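You operate a simulated robot arm through the tools that you are given. There is no shell and no other tool.

You are at the controls of a simulated robot arm. One attempt, no reset.

JOB
Set the green-striped driver to reverse and clutch 4, the orange-striped one to clutch 1, and pack both.
Fine: stand them in the red tray. Set down upright: driver with the green stripe, driver with the orange stripe.
Where things are to end (x, y in the base frame): driver with the green stripe within 6 cm of [71, 45]; driver with the orange stripe within 6 cm of [64, 38].
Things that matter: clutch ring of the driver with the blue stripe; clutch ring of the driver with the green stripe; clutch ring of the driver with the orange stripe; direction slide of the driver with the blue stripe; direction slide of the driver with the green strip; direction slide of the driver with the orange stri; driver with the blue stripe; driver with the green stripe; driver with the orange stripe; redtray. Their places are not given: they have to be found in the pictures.

It is judged by the outcome, as a careful person would: the job done as asked, and still so three seconds after it is handed in. It fails if anything else is knocked over, pushed out of place, dropped, spilled or broken.

ROBOT AND FRAMES
A 7-joint arm with a two-finger parallel gripper, fixed in place. Base frame: the origin is at the foot of the arm, x ahead of it, y to its left, z up. Lengths are in cm, angles in degrees, forces in N, time in s.
With the tool pointing down near the work surface it reaches from about 34 to 78 cm from the base axis. Its first joint turns from -166.0 to 166.0 degrees. Payload 3.91 kg.
The TCP is the grasp point between the finger pads, 3 cm short of the fingertips. In the tool frame z runs along the fingers and y along their closing line. The gripper opens to 11 cm. The fingers are 2 cm wide and 1 cm thick; the gripper's body (4.8 by 11.2 cm) begins 5.5 cm behind the TCP.
Orientation is that of the tool frame in the base frame, as a unit quaternion [w, x, y, z]. With the fingers straight down and closing along the base's y, the tool's x points along the base's -x, its y along +y and its z along -z.

CONTROLS
- The arm moves only by the tool move_arm. Its argument "steps" is a list of rows, each a list of 7 numbers: the shift along the base's x, y, z in units of 50 mm (1.0 is 50 mm), then the turn, a rotation vector about the base's x, y, z in units of 5 degrees (1.0 is 5 degrees), then the finger opening in cm, from 0 to 11. In form: [[tx, ty, tz, ax, ay, az, hand], ...]. A call has 1 to 20 rows; each row shifts and turns the commanded pose from where the row before left it. A call with a number of a shift or a turn outside -1 to 1 is refused whole. Rows are played at 5 a second. More than 5 cm and 8.6 degrees between two rows, or a gripper value outside its range, and nothing of the call is played. Where a pose cannot be reached the arm comes as near as it can. A force on the tool above 40 N (or 10 N above the force at the start of the call, whichever is more), or a blocked arm, ends the call early, and 0.2 s more pass. Each finger travels about 15.3 cm/s and halts on what it meets, pressing with about 34 N; the grip force reading is that of the motor and also rises with nothing between the fingers. The clock runs only during rows and for 0.2 s after the last one: add rows that do not move to give the fingers time. It gives the time, the measured TCP pose, the force on the tool (base axes), the opening and the grip force at its end, in the units of the frame above (readings bear some noise), with the torque about the TCP (base axes, N m) and any sound that the robot's microphone picked up.
- Cameras (640 x 400 px; columns grow to the right, rows downward): "scene" is fixed at [21.72, 50.15, 143.03]; the picture's right is [-0.72, -0.69, 0.00], its down [-0.46, 0.48, -0.75] and it looks along [0.52, -0.54, -0.67] (base axes); focal length 321 px, centre (320, 200). "wrist" rides on the gripper at [7.7, 0.7, -11.4] in the tool frame; the picture's right is [-0.09, 1.00, 0.00], its down [-0.80, -0.07, -0.59] and it looks along [-0.59, -0.05, 0.80] (tool axes); focal length 270 px, centre (320, 200).
- get_image(camera): a new picture of that camera. No time passes.
- lift_body(by): slides the trunk up (or, below 0, down) by that many cm; the arm rides with it, the base frame stays. It gives what a move gives, with no picture.
- locate(camera, pixels): for up to 12 pixels [column, row] of the newest picture of that camera ("zoom" is the newest enlarged one), the place [x, y, z] in the base frame of the surface seen there, good to about 0.2 cm. No time passes.
- zoom(camera, box): a new picture of the part [left, top, right, bottom] of that camera's present view, enlarged. No time passes.
- close_job(): hands the job in; it is judged then, once.

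Unless the task says otherwise, let go and move clear before handing in.

The tools are called after "Request:" by a JSON object that holds its "fn" and its "kwargs". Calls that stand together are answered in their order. move_arm: Moves the arm, as the interface text tells. Its arguments: {"type":"object","properties":{"steps":{"type":"array","items":{"type":"array","items":{"type":"number"}}}},"required":["steps"]} The other tools are called the same way: lift_body (by) slides the trunk up or down; get_image (camera) takes a picture; locate (camera, pixels) gives the place of the surface under pixels of a picture; zoom (camera, box) takes an enlarged picture of a part of a camera's view; close_job () hands the job in.

At the start:

```text
time: 0.0
ee_pos: [43.71, -7.45, 114.01]
tool_rot: [0.0, 0.0, 1.0, 0.0]
contact_force: [0.2, -0.4, 0.4]
ft_torque: [-0.03, -0.04, -0.02]
grip_width: 10.99
grasp_force: 0.1
trunk travel left (down, up): [-55.0, 6.0]
```

scene: 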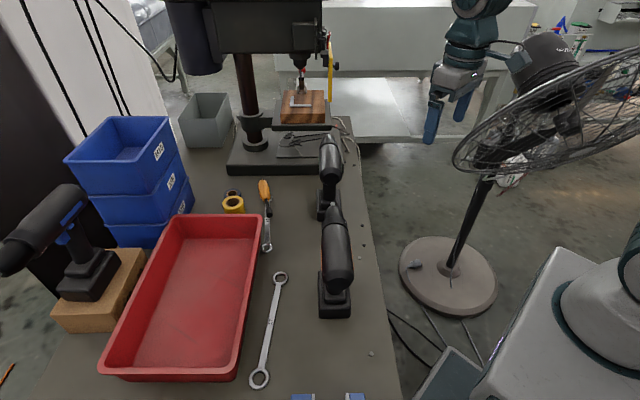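
wrist: 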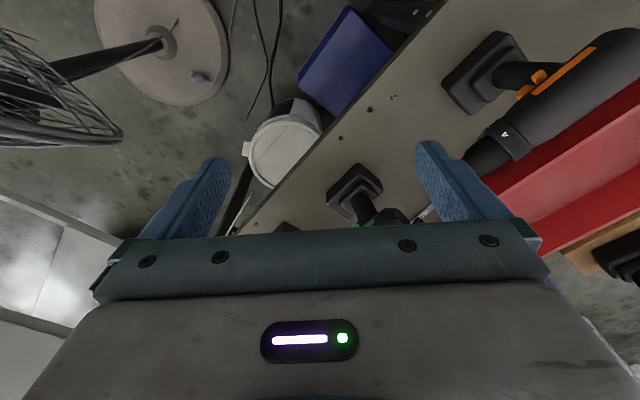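

The scene picture shows a driver near (335,265), another near (330,180), a third on a wood block near (75,250), and the red tray at (190,290). I'll enlarge these and locate key points.

Request:
{"fn": "zoom", "kwargs": {"camera": "scene", "box": [270, 120, 400, 330]}}

Request:
{"fn": "zoom", "kwargs": {"camera": "scene", "box": [0, 160, 160, 340]}}

Request:
{"fn": "locate", "kwargs": {"camera": "scene", "pixels": [[336, 311], [335, 235], [337, 285], [328, 210], [329, 160], [190, 300], [172, 218], [258, 218], [100, 368], [235, 375], [300, 330], [110, 280]]}}

Request:
{"fn": "zoom", "kwargs": {"camera": "wrist", "box": [400, 0, 640, 200]}}

```text
1.90 times, centred on (335, 225) of scene
```

zoom: 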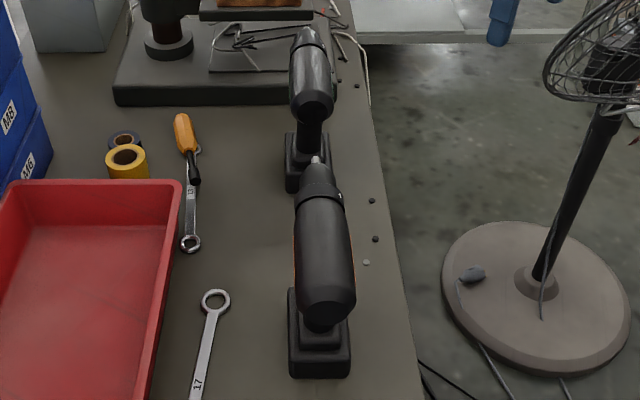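

```text
2.22 times, centred on (80, 250) of scene
```

zoom: 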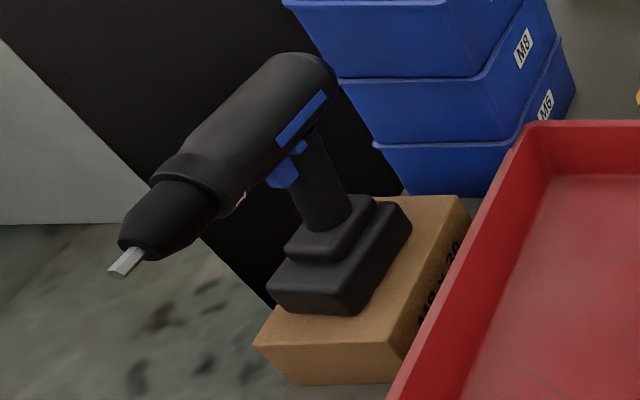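

```text
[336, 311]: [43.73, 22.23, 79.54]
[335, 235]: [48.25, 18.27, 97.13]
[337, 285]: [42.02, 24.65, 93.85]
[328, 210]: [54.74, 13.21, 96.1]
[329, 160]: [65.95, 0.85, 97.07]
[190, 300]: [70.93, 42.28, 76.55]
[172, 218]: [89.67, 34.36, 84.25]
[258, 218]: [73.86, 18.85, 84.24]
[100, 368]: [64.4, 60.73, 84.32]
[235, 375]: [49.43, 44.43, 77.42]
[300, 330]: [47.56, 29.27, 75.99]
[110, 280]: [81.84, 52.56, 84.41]
```

```text
2.00 times, centred on (520, 100) of wrist
```

zoom: 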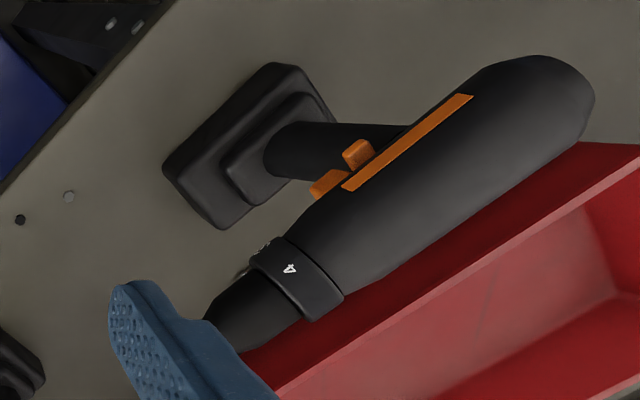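

Table top is at z≈76, drivers top out at z≈98, and the tray rim is at z≈84. I'll bring the wrist camera round to view the orange driver's right side and clutch ring.

Request:
{"fn": "move_arm", "kwargs": {"steps": [[0, 0.32, 0, 0, 0, 1, 11], [0, 0.32, 0, 0, 0, 1, 11], [0, 0.32, 0, 0, 0, 1, 11], [0, 0.32, 0, 0, 0, 1, 11], [0, 0.32, 0, 0, 0, 1, 11], [0, 0.32, 0, 0, 0, 1, 11], [0, 0.32, 0, 0, 0, 1, 11], [0, 0.32, 0, 0, 0, 1, 11], [0, 0.32, 0, 0, 0, 1, 11], [-0.1, 0.33, -0.3, 1, -1, 0, 11], [-0.1, 0.33, -0.3, 1, -1, 0, 11], [-0.1, 0.33, -0.3, 1, -1, 0, 11], [-0.1, 0.33, -0.3, 1, -1, 0, 11]]}}

Request:
{"fn": "get_image", "kwargs": {"camera": "wrist"}}

```text
time: 2.8
ee_pos: [41.68, 13.45, 108.1]
tool_rot: [0.227, -0.371, 0.896, 0.093]
contact_force: [-0.4, 0.2, -0.1]
ft_torque: [0.03, 0.0, 0.01]
grip_width: 11.0
grasp_force: 0.0
trunk travel left (down, up): [-55.0, 6.0]
```

```text
taken
```

wrist: 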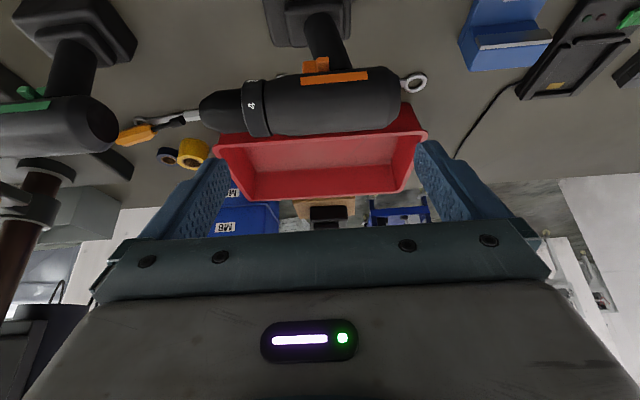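

The orange driver's right side shows at (305,100). I'll enlarge the ring at (255,105), the slide/trigger at (315,68), and the green driver at (60,110).

Request:
{"fn": "zoom", "kwargs": {"camera": "wrist", "box": [190, 50, 350, 150]}}

Request:
{"fn": "zoom", "kwargs": {"camera": "wrist", "box": [280, 40, 360, 90]}}

Request:
{"fn": "locate", "kwargs": {"camera": "wrist", "pixels": [[255, 84], [255, 105], [256, 130], [245, 105], [268, 105], [220, 108], [203, 108], [330, 110], [395, 100], [315, 68], [322, 40], [310, 12]]}}

```text
4.00 times, centred on (270, 100) of wrist
```

zoom: 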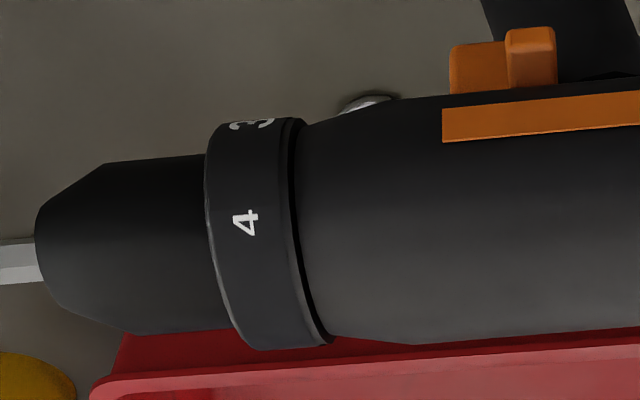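

```text
8.00 times, centred on (320, 65) of wrist
```

zoom: 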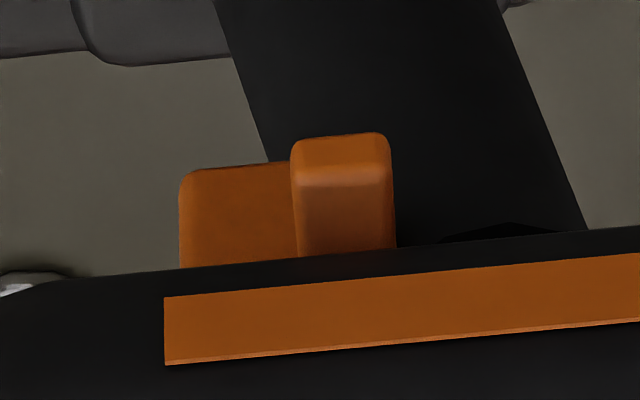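

```text
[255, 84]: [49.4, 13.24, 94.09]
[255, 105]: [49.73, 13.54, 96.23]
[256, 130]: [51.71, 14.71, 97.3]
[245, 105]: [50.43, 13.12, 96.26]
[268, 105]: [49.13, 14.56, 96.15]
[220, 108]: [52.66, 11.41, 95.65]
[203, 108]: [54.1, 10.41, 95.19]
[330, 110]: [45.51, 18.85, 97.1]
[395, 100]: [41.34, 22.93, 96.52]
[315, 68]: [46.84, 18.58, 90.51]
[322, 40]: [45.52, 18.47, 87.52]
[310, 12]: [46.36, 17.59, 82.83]
```

Ring digits 3 and 4 are visible on the right side. I need to find the index mark, so I'll zoom the scene camera on the orange ring, the blue ring, and the green ring.

Request:
{"fn": "zoom", "kwargs": {"camera": "scene", "box": [310, 195, 360, 245]}}

Request:
{"fn": "zoom", "kwargs": {"camera": "scene", "box": [310, 125, 360, 175]}}

Request:
{"fn": "zoom", "kwargs": {"camera": "scene", "box": [20, 180, 100, 240]}}

Request:
{"fn": "zoom", "kwargs": {"camera": "wrist", "box": [0, 40, 160, 190]}}

```text
8.00 times, centred on (335, 220) of scene
```

zoom: 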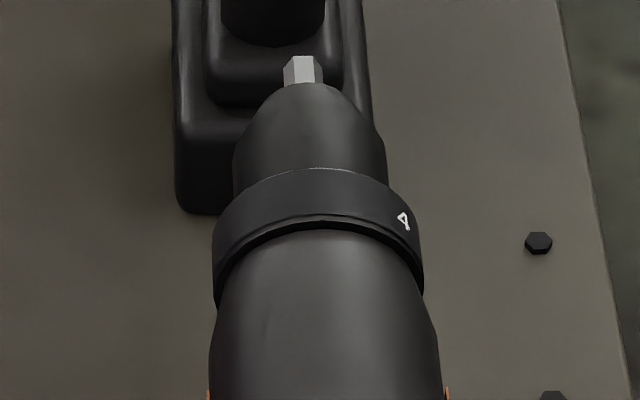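

```text
8.00 times, centred on (335, 150) of scene
```

zoom: 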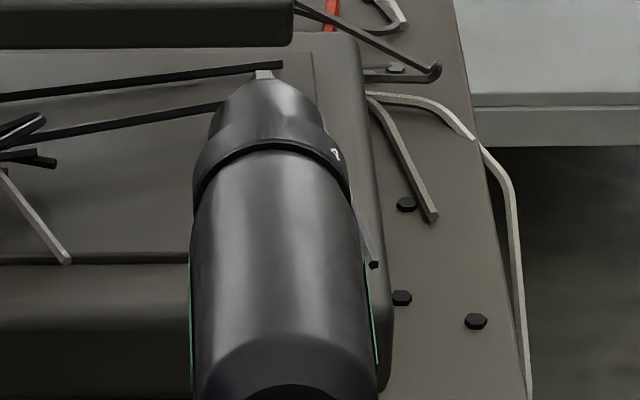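

```text
6.67 times, centred on (60, 210) of scene
```

zoom: 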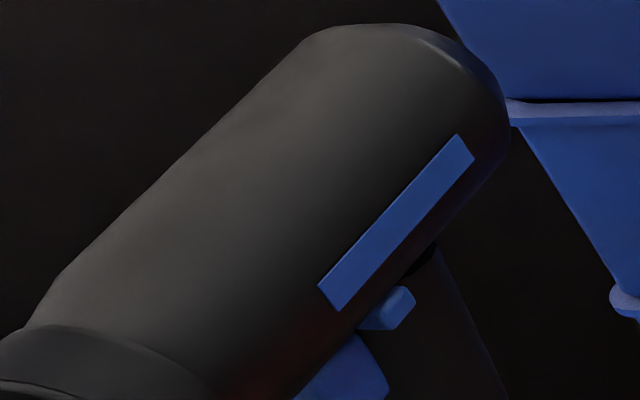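

```text
2.67 times, centred on (80, 115) of wrist
```

zoom: 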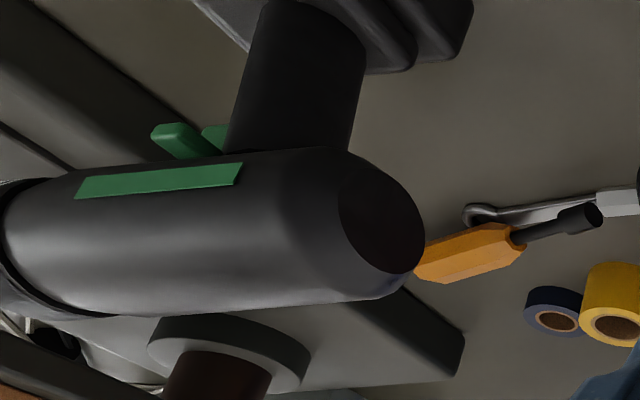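

No index on top of the body is visible yet. I'll zoom the blue ring near (60,208) for a hint, and the orange ring again at higher magnification.

Request:
{"fn": "zoom", "kwargs": {"camera": "scene", "box": [40, 195, 76, 225]}}

Request:
{"fn": "zoom", "kwargs": {"camera": "wrist", "box": [235, 70, 285, 100]}}

Request:
{"fn": "locate", "kwargs": {"camera": "wrist", "pixels": [[252, 80], [251, 105], [254, 80], [320, 58], [328, 70], [303, 70], [80, 135], [44, 92], [30, 115], [110, 120]]}}

```text
13.33 times, centred on (58, 210) of scene
```

zoom: 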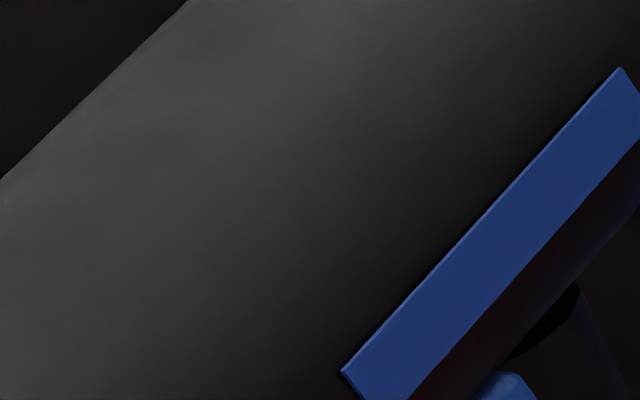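

```text
12.80 times, centred on (260, 85) of wrist
```

zoom: 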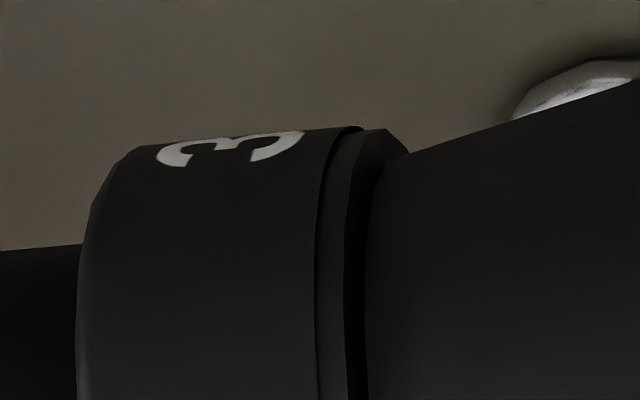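

```text
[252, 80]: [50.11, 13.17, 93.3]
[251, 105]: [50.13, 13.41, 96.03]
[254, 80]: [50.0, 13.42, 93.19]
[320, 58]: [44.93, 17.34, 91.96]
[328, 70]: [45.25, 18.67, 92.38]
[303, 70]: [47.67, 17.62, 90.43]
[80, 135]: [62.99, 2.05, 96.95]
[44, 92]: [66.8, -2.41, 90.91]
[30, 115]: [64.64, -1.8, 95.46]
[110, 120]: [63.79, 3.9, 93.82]
```

Digits 3 and 4 sit about 60° apart on the right side of the orange ring, and no index is seen yet. I'll swing the camera round to look at the left side.

Request:
{"fn": "move_arm", "kwargs": {"steps": [[0.05, 0.08, 0, 0, 0, -1, 11], [0.05, 0.08, 0, 0, 0, -1, 11], [0.05, 0.08, 0, 0, 0, -1, 11], [0.05, 0.08, 0, 0, 0, -1, 11], [0.05, 0.08, 0, 0, 0, -1, 11], [0.05, 0.08, 0, 0, 0, -1, 11], [0.05, 0.08, 0, 0, 0, -1, 11], [0.05, 0.08, 0, 0, 0, -1, 11], [0.05, 0.08, 0, 0, 0, -1, 11], [0.05, 0.08, 0, 0, 0, -1, 11], [0.05, 0.08, 0, 0, 0, -1, 11], [0.05, 0.08, 0, 0, 0, -1, 11], [0.05, 0.08, 0, 0, 0, -1, 11], [0.05, 0.08, 0, 0, 0, -1, 11], [0.05, 0.08, 0, 0, 0, -1, 11], [0.05, 0.08, 0, 0, 0, -1, 11], [0.05, 0.08, 0, 0, 0, -1, 11], [0.05, 0.08, 0, 0, 0, -1, 11], [0.05, 0.08, 0, 0, 0, -1, 11], [0.05, 0.08, 0, 0, 0, -1, 11]]}}

Request:
{"fn": "get_image", "kwargs": {"camera": "wrist"}}

```text
time: 7.0
ee_pos: [46.47, 21.42, 108.08]
tool_rot: [0.216, 0.449, 0.86, -0.114]
contact_force: [0.3, 0.3, 0.0]
ft_torque: [-0.02, 0.0, 0.0]
grip_width: 11.01
grasp_force: 0.0
trunk travel left (down, up): [-55.0, 6.0]
```

```text
taken
```

wrist: 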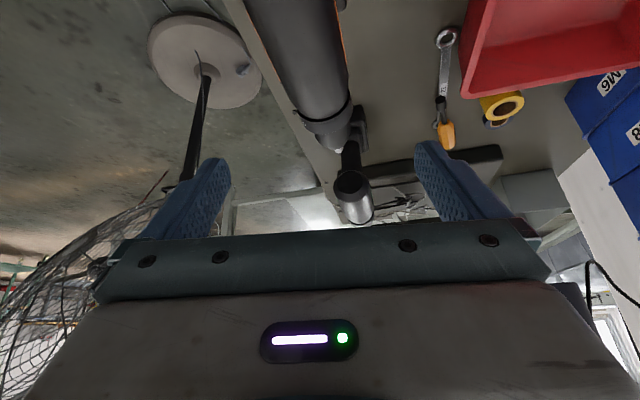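

The rotation works and the view is now from behind the driver. I'll keep turning to reach the left side.

Request:
{"fn": "move_arm", "kwargs": {"steps": [[0.15, 0.2, 0, 0, 0, -1, 11], [0.15, 0.2, 0, 0, 0, -1, 11], [0.15, 0.2, 0, 0, 0, -1, 11], [0.15, 0.2, 0, 0, 0, -1, 11], [0.15, 0.2, 0, 0, 0, -1, 11], [0.15, 0.2, 0, 0, 0, -1, 11], [0.15, 0.2, 0, 0, 0, -1, 11], [0.15, 0.2, 0, 0, 0, -1, 11], [0, 0, 0, 0, 0, -1, 11], [0, 0, 0, 0, 0, -1, 11], [0, 0, 0, 0, 0, -1, 11], [0, 0, 0, 0, 0, -1, 11]]}}

Request:
{"fn": "get_image", "kwargs": {"camera": "wrist"}}

```text
time: 9.6
ee_pos: [52.53, 29.56, 108.12]
tool_rot: [0.132, 0.818, 0.521, -0.207]
contact_force: [0.1, -1.0, 0.3]
ft_torque: [0.01, 0.0, -0.01]
grip_width: 11.0
grasp_force: 0.0
trunk travel left (down, up): [-55.0, 6.0]
```

```text
taken
```

wrist: 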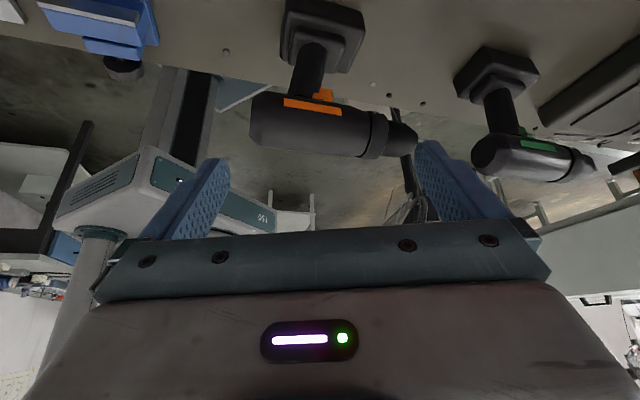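

Now both left sides are visible: orange ring at (378,135), green ring at (575,162). I'll zoom on both.

Request:
{"fn": "zoom", "kwargs": {"camera": "wrist", "box": [340, 90, 420, 170]}}

Request:
{"fn": "zoom", "kwargs": {"camera": "wrist", "box": [500, 110, 600, 190]}}

Request:
{"fn": "zoom", "kwargs": {"camera": "wrist", "box": [270, 60, 350, 130]}}

```text
5.00 times, centred on (380, 130) of wrist
```

zoom: 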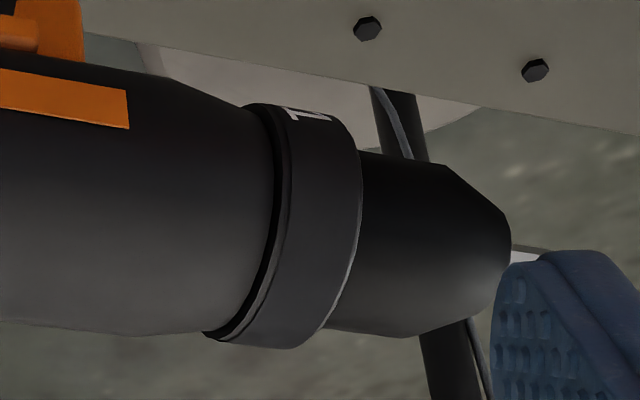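

```text
5.00 times, centred on (550, 150) of wrist
```

zoom: 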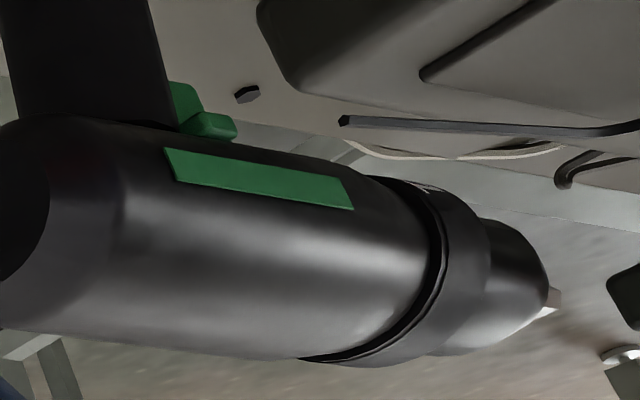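

```text
5.71 times, centred on (310, 95) of wrist
```

zoom: 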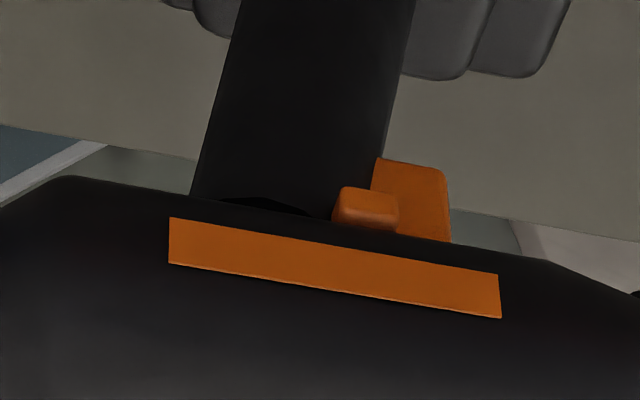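

A "1" is visible on the lower left of the orange ring near wrist pixel (377,113), and a digit on green at (572,148). I'll locate these plus the slide blocks.

Request:
{"fn": "locate", "kwargs": {"camera": "wrist", "pixels": [[377, 112], [377, 115], [376, 125], [376, 150], [572, 149], [575, 165], [318, 97], [326, 92], [530, 135], [524, 131], [321, 30], [498, 65]]}}

Request:
{"fn": "zoom", "kwargs": {"camera": "wrist", "box": [556, 135, 596, 165]}}

Request:
{"fn": "zoom", "kwargs": {"camera": "wrist", "box": [360, 102, 400, 127]}}

```text
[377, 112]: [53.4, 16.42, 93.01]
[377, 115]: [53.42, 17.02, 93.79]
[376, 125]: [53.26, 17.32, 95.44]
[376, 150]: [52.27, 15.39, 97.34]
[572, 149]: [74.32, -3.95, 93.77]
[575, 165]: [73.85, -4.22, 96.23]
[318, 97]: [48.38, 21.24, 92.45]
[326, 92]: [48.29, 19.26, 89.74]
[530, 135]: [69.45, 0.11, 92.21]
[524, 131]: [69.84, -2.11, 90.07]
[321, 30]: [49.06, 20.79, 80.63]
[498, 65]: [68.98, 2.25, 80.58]
```

```text
13.33 times, centred on (576, 150) of wrist
```

zoom: 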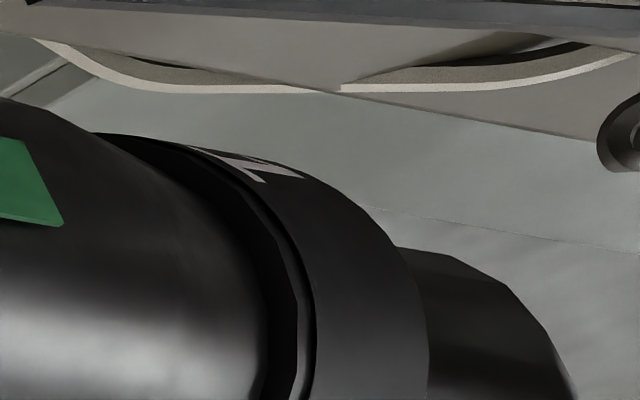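

```text
16.00 times, centred on (380, 114) of wrist
```

zoom: 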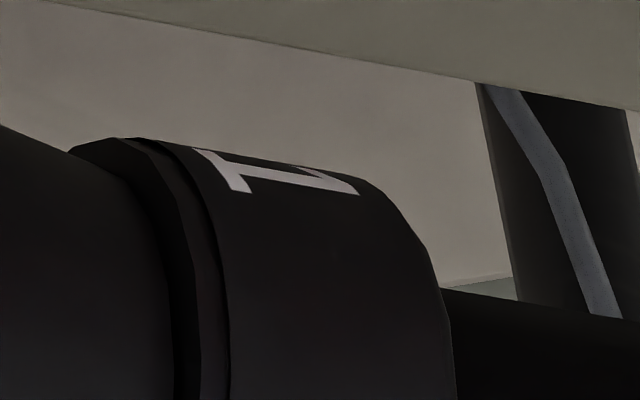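

I need finer views of the blue ring mark (scene ≈(44,249)) to understand where the index sits.

Request:
{"fn": "zoom", "kwargs": {"camera": "scene", "box": [25, 232, 65, 262]}}

Request:
{"fn": "zoom", "kwargs": {"camera": "scene", "box": [320, 205, 350, 230]}}

Request:
{"fn": "zoom", "kwargs": {"camera": "scene", "box": [320, 132, 350, 152]}}

```text
13.33 times, centred on (45, 247) of scene
```

zoom: 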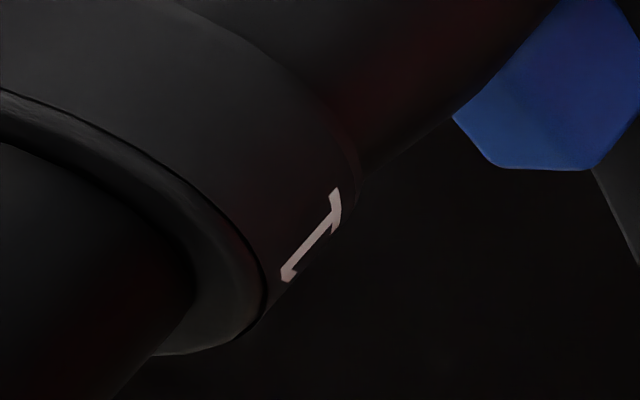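

```text
16.00 times, centred on (335, 218) of scene
```

zoom: 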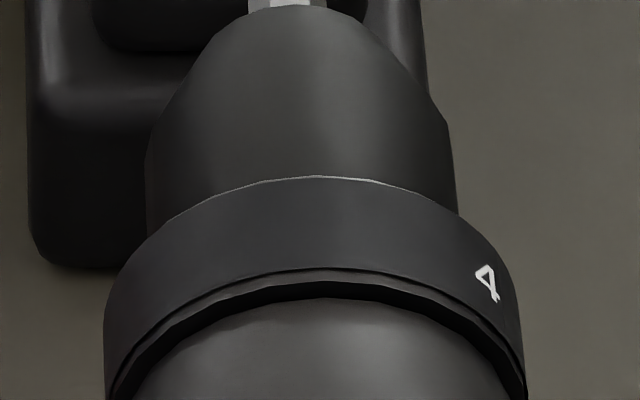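

```text
16.00 times, centred on (335, 142) of scene
```

zoom: 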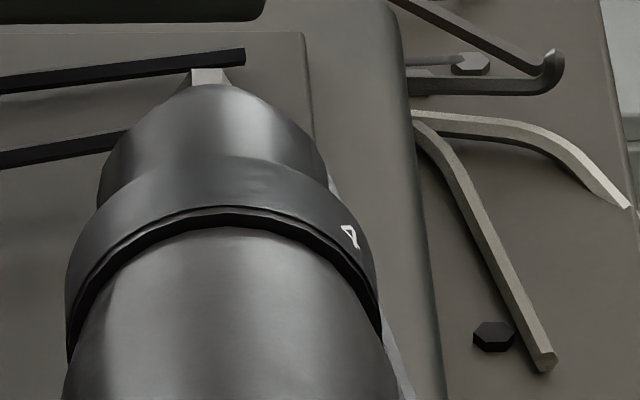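

All three rings share the same state (1 low-left, 4 upper-right), so the index may be underneath. I'll check the table edge and clutter before taking a low view of the green driver from its right side.

Request:
{"fn": "locate", "kwargs": {"camera": "scene", "pixels": [[355, 150], [362, 200], [375, 260], [388, 330], [370, 300], [445, 245], [560, 100], [303, 397], [345, 180], [300, 150], [240, 160], [302, 60]]}}

Request:
{"fn": "move_arm", "kwargs": {"steps": [[-0.1, -0.2, 0.2, 0, 0, 1, 11], [-0.1, -0.2, 0.2, 0, 0, 1, 11], [-0.1, -0.2, 0.2, 0, 0, 1, 11], [-0.1, -0.2, 0.2, 0, 0, 1, 11], [-0.1, -0.2, 0.2, 0, 0, 1, 11], [0, -0.3, 0, 0, 0, 1, 11], [0, -0.3, 0, 0, 0, 1, 11], [0, -0.3, 0, 0, 0, 1, 11], [0, -0.3, 0, 0, 0, 1, 11], [0, -0.3, 0, 0, 0, 1, 11], [0, -0.3, 0, 0, 0, 1, 11], [0, -0.3, 0, 0, 0, 1, 11], [0, -0.3, 0, 0, 0, 1, 11], [0, -0.3, 0, 0, 0, 1, 11], [0, -0.3, 0, 0, 0, 1, 11], [0, -0.3, 0, 0, 0, 1, 11], [0, -0.3, 0, 0, 0, 1, 11], [0, -0.3, 0, 0, 0, 1, 11], [0, -0.3, 0, 0, 0, 1, 11], [0, -0.3, 0, 0, 0, 1, 11]]}}

Request:
{"fn": "get_image", "kwargs": {"camera": "wrist"}}

```text
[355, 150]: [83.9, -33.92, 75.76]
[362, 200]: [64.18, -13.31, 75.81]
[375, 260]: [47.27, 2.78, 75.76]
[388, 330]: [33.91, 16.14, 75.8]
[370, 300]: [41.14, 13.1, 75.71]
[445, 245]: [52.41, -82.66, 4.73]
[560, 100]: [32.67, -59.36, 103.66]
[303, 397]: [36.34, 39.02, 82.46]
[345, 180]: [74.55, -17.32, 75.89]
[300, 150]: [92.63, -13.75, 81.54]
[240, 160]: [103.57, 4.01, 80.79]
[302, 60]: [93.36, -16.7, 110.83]
```

```text
time: 13.8
ee_pos: [50.06, 1.96, 113.0]
tool_rot: [0.242, 0.126, 0.961, -0.032]
contact_force: [-0.2, 0.3, 0.4]
ft_torque: [0.0, -0.04, 0.02]
grip_width: 11.0
grasp_force: 0.1
trunk travel left (down, up): [-55.0, 6.0]
```

```text
taken
```

wrist: 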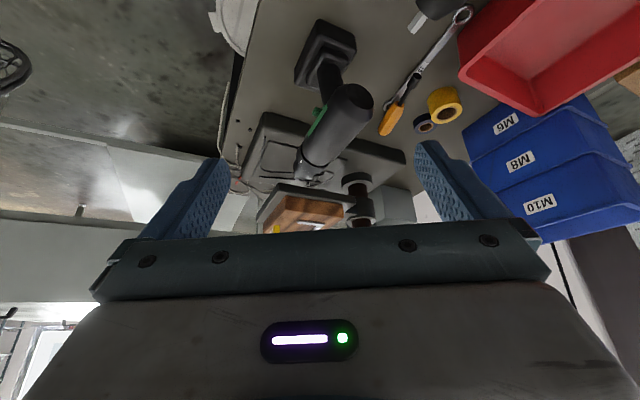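

The table edge lies along x+y≈50 and space beyond it is free. I'll turn to yaw 45° and shift toward green's right side, then tilt.

Request:
{"fn": "locate", "kwargs": {"camera": "wrist", "pixels": [[230, 20], [350, 110], [310, 110], [235, 100]]}}

Request:
{"fn": "move_arm", "kwargs": {"steps": [[0.1, -0.3, 0, 0, 0, 1, 11], [0.1, -0.3, 0, 0, 0, 1, 11], [0.1, -0.3, 0, 0, 0, 1, 11], [0.1, -0.3, 0, 0, 0, 1, 11], [0.1, -0.3, 0, 0, 0, 1, 11], [0.1, -0.3, 0, 0, 0, 1, 11], [0.1, -0.3, 0, 0, 0, 1, 11], [0.1, -0.3, 0, 0, 0, 1, 11], [0.1, -0.3, 0, 0, 0, 1, 11], [0.1, -0.3, 0, 0, 0, 1, 11], [0.1, -0.3, 0, 0, 0, 1, 11], [0.1, -0.3, 0, 0, 0, 1, 11]]}}

Request:
{"fn": "get_image", "kwargs": {"camera": "wrist"}}

```text
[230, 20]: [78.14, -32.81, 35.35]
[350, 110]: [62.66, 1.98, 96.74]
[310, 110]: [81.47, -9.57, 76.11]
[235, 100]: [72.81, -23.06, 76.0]
```

```text
time: 16.4
ee_pos: [56.12, -16.03, 113.09]
tool_rot: [0.226, -0.372, 0.895, 0.094]
contact_force: [1.5, 0.4, -0.1]
ft_torque: [0.0, -0.01, -0.01]
grip_width: 11.02
grasp_force: 0.1
trunk travel left (down, up): [-55.0, 6.0]
```

```text
taken
```

wrist: 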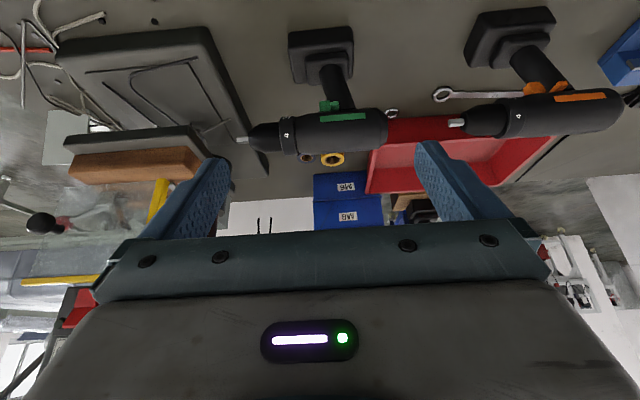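

Both drivers' right sides are visible. I'll zoom on green's slide at (330,105) and ring at (288,133), and orange's slide at (545,88).

Request:
{"fn": "zoom", "kwargs": {"camera": "wrist", "box": [270, 80, 400, 160]}}

Request:
{"fn": "zoom", "kwargs": {"camera": "wrist", "box": [490, 60, 600, 140]}}

Request:
{"fn": "locate", "kwargs": {"camera": "wrist", "pixels": [[324, 106], [336, 104], [286, 125], [286, 140], [287, 150], [340, 118], [533, 88], [560, 86], [502, 115], [385, 125], [420, 150]]}}

```text
4.92 times, centred on (335, 120) of wrist
```

zoom: 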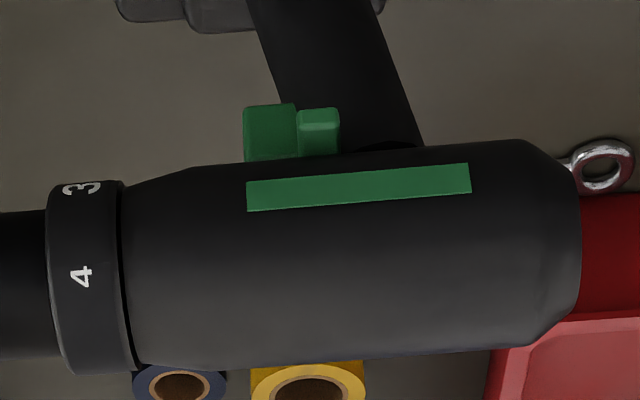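

```text
5.00 times, centred on (545, 100) of wrist
```

zoom: 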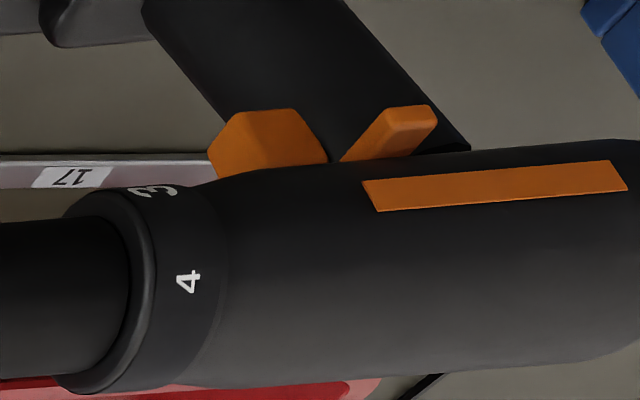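

```text
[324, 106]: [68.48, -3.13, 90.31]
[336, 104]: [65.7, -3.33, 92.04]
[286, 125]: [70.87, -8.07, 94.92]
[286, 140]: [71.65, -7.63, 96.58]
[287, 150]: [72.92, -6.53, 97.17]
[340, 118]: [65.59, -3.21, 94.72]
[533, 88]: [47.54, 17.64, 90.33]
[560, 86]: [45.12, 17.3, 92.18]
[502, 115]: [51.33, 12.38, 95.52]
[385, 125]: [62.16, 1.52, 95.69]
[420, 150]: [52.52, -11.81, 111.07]
```

Both slides look to be in the same state so far (right end ~2.9 cm out, left ~2.2 cm). I'll tilt the tool nearly horizontal and drop low beside the green driver to see under the ring and the slide.

Request:
{"fn": "move_arm", "kwargs": {"steps": [[0.1, 0.1, -0.2, 1, -1, 0, 11], [0.1, 0.1, -0.2, 1, -1, 0, 11], [0.1, 0.1, -0.2, 1, -1, 0, 11], [0.1, 0.1, -0.2, 1, -1, 0, 11], [0.1, 0.1, -0.2, 1, -1, 0, 11], [0.1, 0.1, -0.2, 1, -1, 0, 11], [0.1, 0.1, -0.2, 1, -1, 0, 11], [0.1, 0.05, -0.5, 0, 0, 0, 11], [0.1, 0.05, -0.5, 0, 0, 0, 11], [0, 0, -0.5, 0, 0, 0, 11], [0, 0, -0.5, 0, 0, 0, 11], [0, 0, 0, 0, 0, 0, 11]]}}

Request:
{"fn": "get_image", "kwargs": {"camera": "wrist"}}

Request:
{"fn": "get_image", "kwargs": {"camera": "scene"}}

```text
time: 19.0
ee_pos: [60.66, -11.95, 95.93]
tool_rot: [0.58, -0.298, 0.719, 0.24]
contact_force: [0.2, 0.5, -0.2]
ft_torque: [-0.04, 0.01, -0.01]
grip_width: 10.99
grasp_force: 0.1
trunk travel left (down, up): [-55.0, 6.0]
```

```text
taken
```

wrist: 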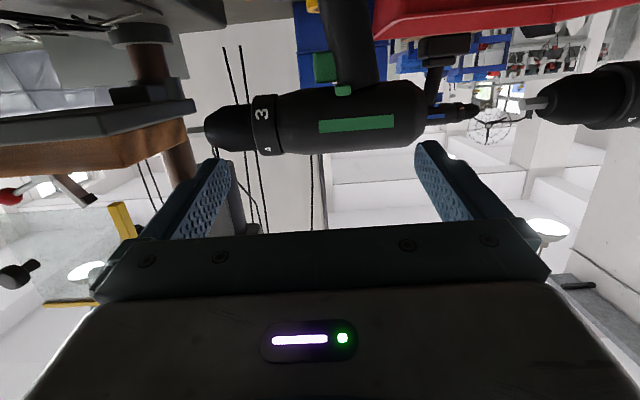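

```text
taken
```

scene: 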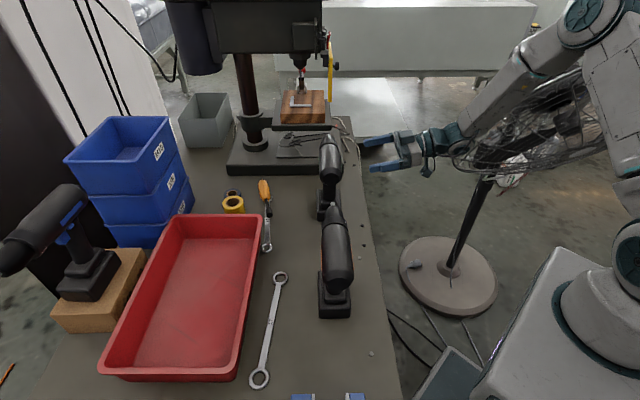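

Request:
{"fn": "zoom", "kwargs": {"camera": "wrist", "box": [200, 30, 440, 180]}}

Request:
{"fn": "zoom", "kwargs": {"camera": "wrist", "box": [235, 80, 295, 165]}}

Request:
{"fn": "zoom", "kwargs": {"camera": "wrist", "box": [305, 40, 375, 100]}}

```text
2.67 times, centred on (320, 105) of wrist
```

zoom: 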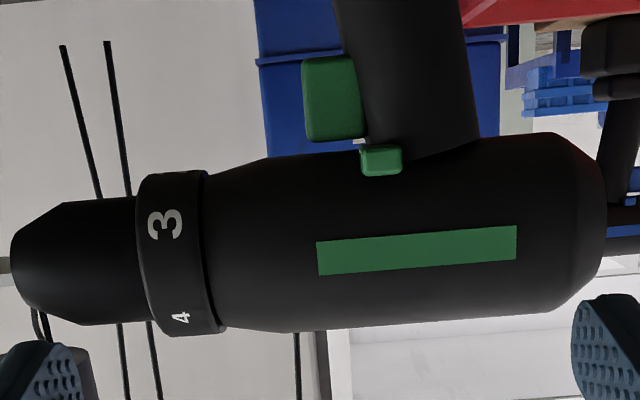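

```text
4.71 times, centred on (265, 122) of wrist
```

zoom: 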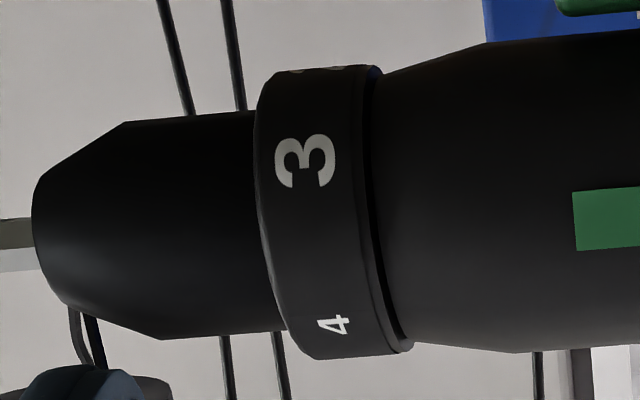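

```text
6.67 times, centred on (340, 70) of wrist
```

zoom: 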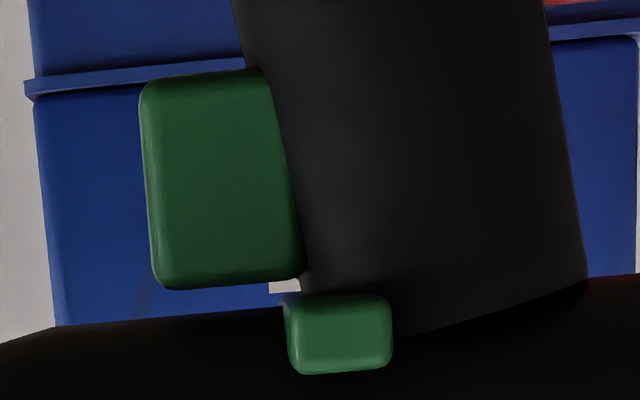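

Digits 3 and 4 are clear, and no index shows on the side. I'll go lower with a bit more tilt to see the underside of the body and ring.

Request:
{"fn": "move_arm", "kwargs": {"steps": [[0, 0, -0.5, 1, -1, 0, 11], [0, 0, -0.5, 1, -1, 0, 11], [0, 0, -0.5, 0, 0, 0, 11], [0, 0, -0.5, 0, 0, 0, 11], [0, 0, 0, 0, 0, 0, 11]]}}

Request:
{"fn": "get_image", "kwargs": {"camera": "wrist"}}

Request:
{"fn": "zoom", "kwargs": {"camera": "wrist", "box": [200, 30, 440, 210]}}

```text
time: 20.2
ee_pos: [60.28, -11.59, 86.31]
tool_rot: [0.663, -0.27, 0.643, 0.273]
contact_force: [-1.2, -0.9, -0.2]
ft_torque: [-0.02, 0.0, -0.01]
grip_width: 11.0
grasp_force: 0.0
trunk travel left (down, up): [-55.0, 6.0]
```

```text
taken
```

wrist: 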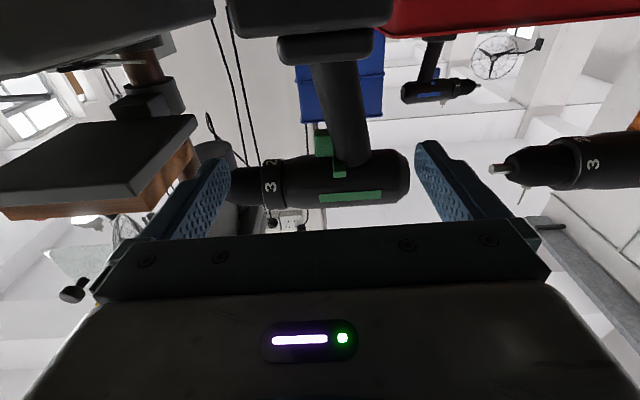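

```text
2.22 times, centred on (320, 120) of wrist
```

zoom: 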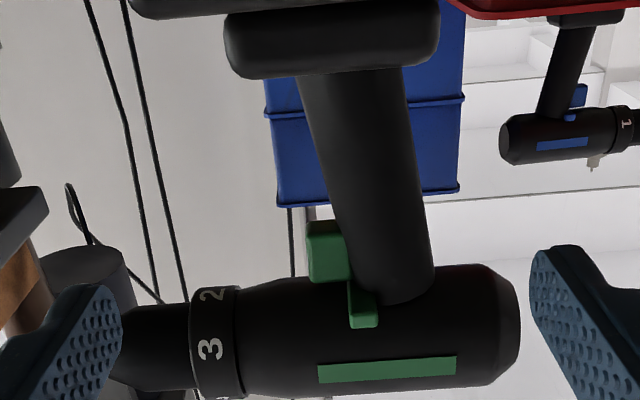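

Digits 2 and 3 are visible from below. I'll enlarge the ring underside (265,175), the slide (340,160) and the blue ring (450,90), where there's a small tick.

Request:
{"fn": "zoom", "kwargs": {"camera": "wrist", "box": [240, 140, 300, 215]}}

Request:
{"fn": "zoom", "kwargs": {"camera": "wrist", "box": [395, 70, 485, 115]}}

Request:
{"fn": "zoom", "kwargs": {"camera": "wrist", "box": [305, 115, 385, 190]}}

Request:
{"fn": "zoom", "kwargs": {"camera": "wrist", "box": [480, 110, 640, 200]}}

```text
5.33 times, centred on (270, 178) of wrist
```

zoom: 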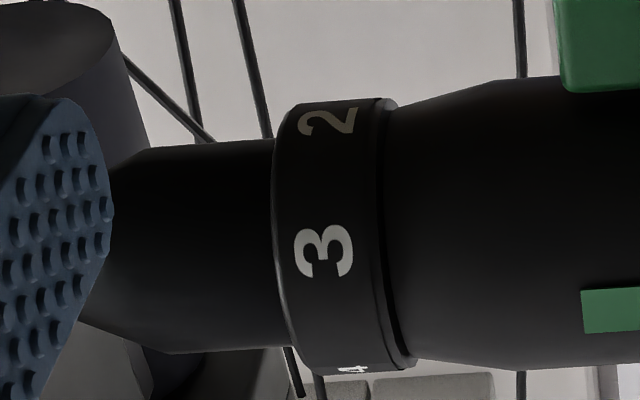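

```text
7.11 times, centred on (440, 92) of wrist
```

zoom: 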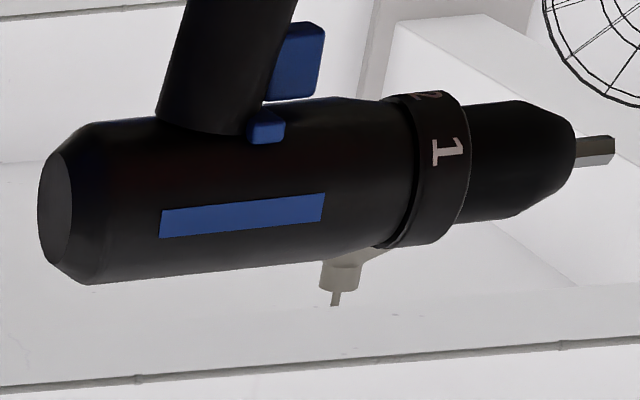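

```text
5.33 times, centred on (345, 152) of wrist
```

zoom: 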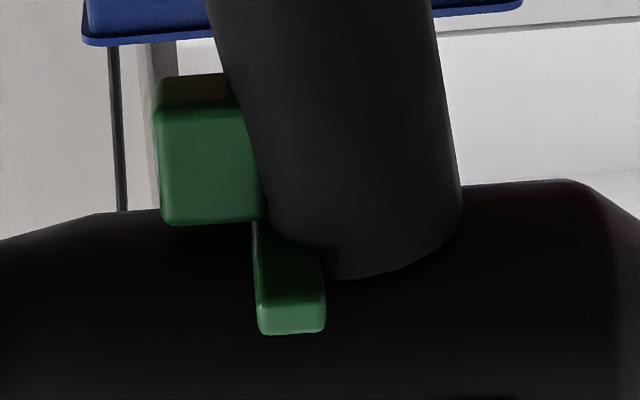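

```text
4.00 times, centred on (560, 155) of wrist
```

zoom: 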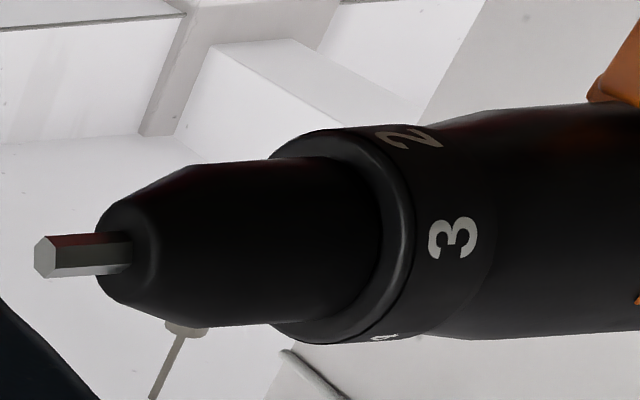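

No index is visible underneath either; 2 is at the bottom. I'll measure the slide's right end face and stripe surface to judge slide position relative to the axis.

Request:
{"fn": "locate", "kwargs": {"camera": "wrist", "pixels": [[339, 174], [337, 174], [341, 174], [340, 165], [349, 197], [335, 198], [365, 195], [322, 145], [268, 187], [268, 165], [345, 130], [384, 15]]}}

```text
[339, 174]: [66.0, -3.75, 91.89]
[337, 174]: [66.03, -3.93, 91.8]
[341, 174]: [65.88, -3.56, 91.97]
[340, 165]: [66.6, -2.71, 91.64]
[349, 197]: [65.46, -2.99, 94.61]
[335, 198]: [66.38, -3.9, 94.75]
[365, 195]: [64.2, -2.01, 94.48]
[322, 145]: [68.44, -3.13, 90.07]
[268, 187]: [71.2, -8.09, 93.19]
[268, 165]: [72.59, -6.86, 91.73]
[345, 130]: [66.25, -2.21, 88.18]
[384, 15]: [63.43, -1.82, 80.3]
```

Right end of the green slide sits about flush with the body side (s≈44.0, axis s≈47). I'll back out, level the tool, and go above the green ring from behind for a close top view.

Request:
{"fn": "move_arm", "kwargs": {"steps": [[0, 0, 0.6, -1, 1, 0, 11], [0, 0, 0.6, -1, 1, 0, 11], [0, 0, 0.6, -1, 1, 0, 11], [0, 0, 0.6, -1, 1, 0, 11], [0, 0, 0.6, -1, 1, 0, 11], [0, 0, 0.6, -1, 1, 0, 11], [0, 0, 0.6, -1, 1, 0, 11], [0, 0, 0.6, -1, 1, 0, 11], [0, 0, 0, -1, 1, 0, 11], [0, 0, 0, -1, 1, 0, 11], [0, 0, 0, -1, 1, 0, 11], [0, 0, 0, -1, 1, 0, 11], [0, 0, 0, -0.97, 0.97, 0, 11]]}}

Request:
{"fn": "move_arm", "kwargs": {"steps": [[0.12, 0.06, 0, 0, 0, -1, 11], [0.12, 0.06, 0, 0, 0, -1, 11], [0.12, 0.06, 0, 0, 0, -1, 11], [0.12, 0.06, 0, 0, 0, -1, 11], [0.12, 0.06, 0, 0, 0, -1, 11], [0.12, 0.06, 0, 0, 0, -1, 11], [0.12, 0.06, 0, 0, 0, -1, 11], [0.12, 0.06, 0, 0, 0, -1, 11], [0.12, 0.06, 0, 0, 0, -1, 11], [0.12, 0.06, 0, 0, 0, -1, 11], [0.12, 0.06, 0, 0, 0, -1, 11], [0.12, 0.06, 0, 0, 0, -1, 11], [0.12, 0.06, 0, 0, 0, -1, 11], [0.12, 0.06, 0, 0, 0, -1, 11], [0.12, 0.06, 0, 0, 0, -1, 11], [0.12, 0.06, 0, 0, 0, -1, 11], [0.12, 0.06, 0, 0, 0, -1, 11], [0.12, 0.06, 0, 0, 0, -1, 11]]}}

Request:
{"fn": "get_image", "kwargs": {"camera": "wrist"}}

```text
time: 23.0
ee_pos: [60.68, -11.91, 110.03]
tool_rot: [0.001, -0.383, 0.924, 0.001]
contact_force: [0.7, 0.3, 0.1]
ft_torque: [0.01, 0.0, -0.01]
grip_width: 11.01
grasp_force: 0.0
trunk travel left (down, up): [-55.0, 6.0]
```

```text
time: 26.8
ee_pos: [71.41, -6.58, 110.08]
tool_rot: [0.002, 0.383, 0.924, 0.0]
contact_force: [-0.3, -0.3, 0.4]
ft_torque: [0.0, 0.03, 0.01]
grip_width: 10.98
grasp_force: 0.3
trunk travel left (down, up): [-55.0, 6.0]
```

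```text
taken
```

wrist: 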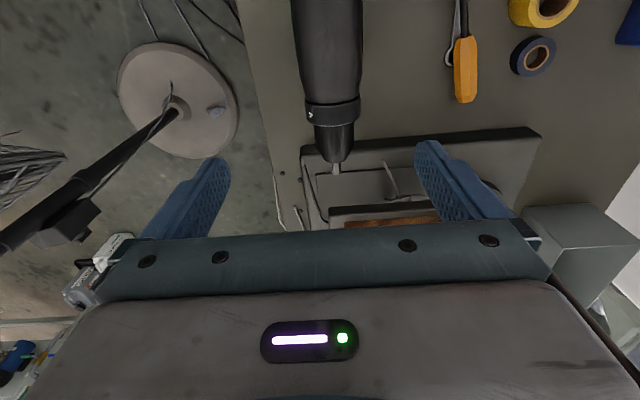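

Request:
{"fn": "zoom", "kwargs": {"camera": "wrist", "box": [280, 70, 390, 180]}}

Request:
{"fn": "locate", "kwargs": {"camera": "wrist", "pixels": [[328, 10], [330, 40], [331, 70], [333, 110], [333, 102], [334, 118], [335, 140], [337, 169], [307, 112], [360, 108], [310, 80], [357, 78]]}}

```text
3.64 times, centred on (335, 125) of wrist
```

zoom: 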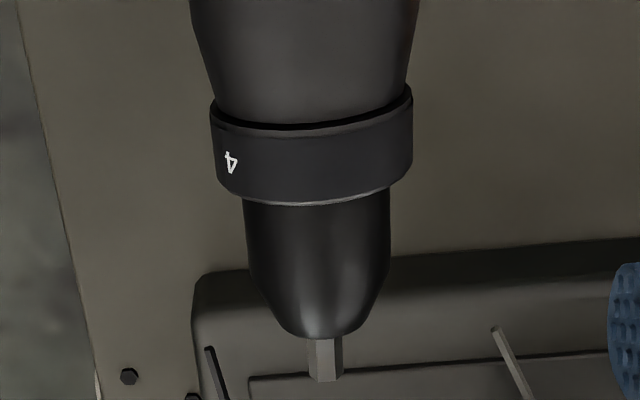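

```text
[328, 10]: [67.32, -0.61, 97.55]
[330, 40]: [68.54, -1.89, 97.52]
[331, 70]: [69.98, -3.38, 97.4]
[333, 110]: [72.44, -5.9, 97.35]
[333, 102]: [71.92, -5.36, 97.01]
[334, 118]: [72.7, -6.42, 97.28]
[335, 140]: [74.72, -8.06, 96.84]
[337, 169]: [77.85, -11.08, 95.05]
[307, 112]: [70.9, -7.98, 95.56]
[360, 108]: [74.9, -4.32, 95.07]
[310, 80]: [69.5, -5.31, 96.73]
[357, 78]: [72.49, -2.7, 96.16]
```

No index on top either; the ring center is at about (72.6,−5.9,94.65), radius ~2.75, with axis at −45°. I'll pre-tilt the tool +30° about the driver's axis so I can grip the ring and feel for its clicks and stops.

Request:
{"fn": "move_arm", "kwargs": {"steps": [[-0.2, -0.1, 0, 1, -1, 0, 10], [-0.2, -0.1, 0, 1, -1, 0, 10], [-0.1, -0.1, 0, 1, -1, 0, 10], [0, -0.1, -0.2, 1, -1, 0, 9], [0, -0.1, -0.2, 0, 0, 0, 9], [0, -0.05, -0.2, 0, 0, 0, 9], [0, 0, 0, 0, 0, 0, 9]]}}

Request:
{"fn": "get_image", "kwargs": {"camera": "wrist"}}

```text
time: 28.4
ee_pos: [69.03, -9.35, 107.05]
tool_rot: [0.094, 0.371, 0.896, 0.225]
contact_force: [-0.1, 0.4, 0.3]
ft_torque: [-0.03, -0.01, -0.03]
grip_width: 9.0
grasp_force: 0.1
trunk travel left (down, up): [-55.0, 6.0]
```

```text
taken
```

wrist: 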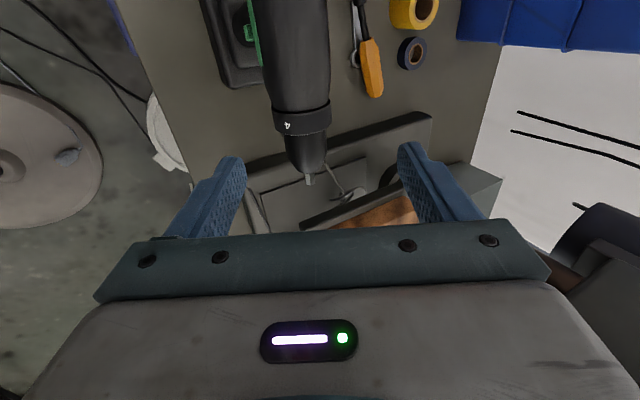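

Tool is aligned; I'll move onto the approach line and slide down around the ring, fingers still open.

Request:
{"fn": "move_arm", "kwargs": {"steps": [[-0.22, -0.26, 0, 0, 0, 0, 9], [0.157, 0.157, -0.413, 0, 0, 0, 9], [0.157, 0.157, -0.413, 0, 0, 0, 9], [0.157, 0.157, -0.413, 0, 0, 0, 9], [0.157, 0.157, -0.413, 0, 0, 0, 9], [0.157, 0.157, -0.413, 0, 0, 0, 9], [0.157, 0.157, -0.413, 0, 0, 0, 9], [0, 0, 0, 0, 0, 0, 9]]}}

Request:
{"fn": "get_image", "kwargs": {"camera": "wrist"}}

Request:
{"fn": "zoom", "kwargs": {"camera": "scene", "box": [280, 90, 440, 220]}}

```text
time: 30.2
ee_pos: [72.42, -5.84, 94.49]
tool_rot: [0.095, 0.37, 0.896, 0.225]
contact_force: [-0.1, 0.6, -0.1]
ft_torque: [-0.01, 0.02, 0.01]
grip_width: 9.0
grasp_force: 0.1
trunk travel left (down, up): [-55.0, 6.0]
```

```text
taken
```

wrist: 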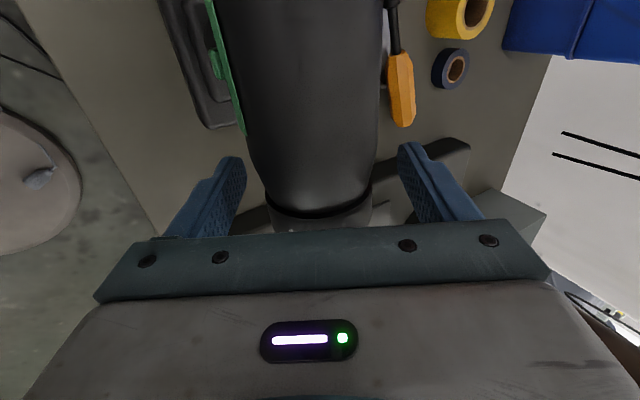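

```text
3.08 times, centred on (360, 155) of scene
```

zoom: 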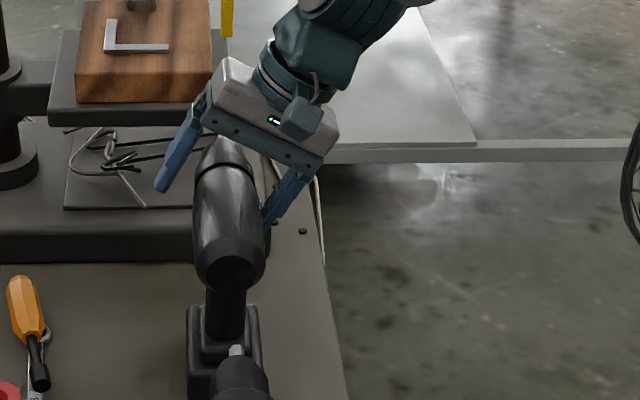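

The ring lies centred between the fingers. I'll nudge slightly and close on it.

Request:
{"fn": "move_arm", "kwargs": {"steps": [[0.03, -0.03, 0.03, 0, 0, 0, 8], [0, 0, 0, 0, 0, 0, 6.5], [0, 0, 0, 0, 0, 0, 5.5], [0, 0, 0, 0, 0, 0, 4.5], [0, 0, 0, 0, 0, 0, 4.5], [0, 0, 0, 0, 0, 0, 4.5]]}}

Request:
{"fn": "get_image", "kwargs": {"camera": "wrist"}}

```text
time: 31.6
ee_pos: [72.41, -6.05, 94.8]
tool_rot: [0.095, 0.372, 0.896, 0.225]
contact_force: [-1.9, -2.4, -0.5]
ft_torque: [0.02, 0.1, 0.05]
grip_width: 5.32
grasp_force: 33.6
trunk travel left (down, up): [-55.0, 6.0]
```

```text
taken
```

wrist: 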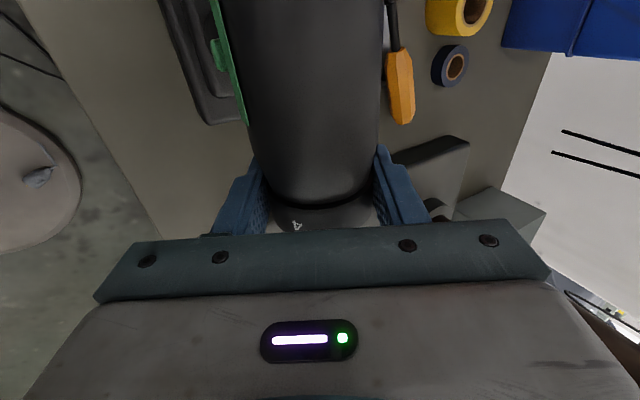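

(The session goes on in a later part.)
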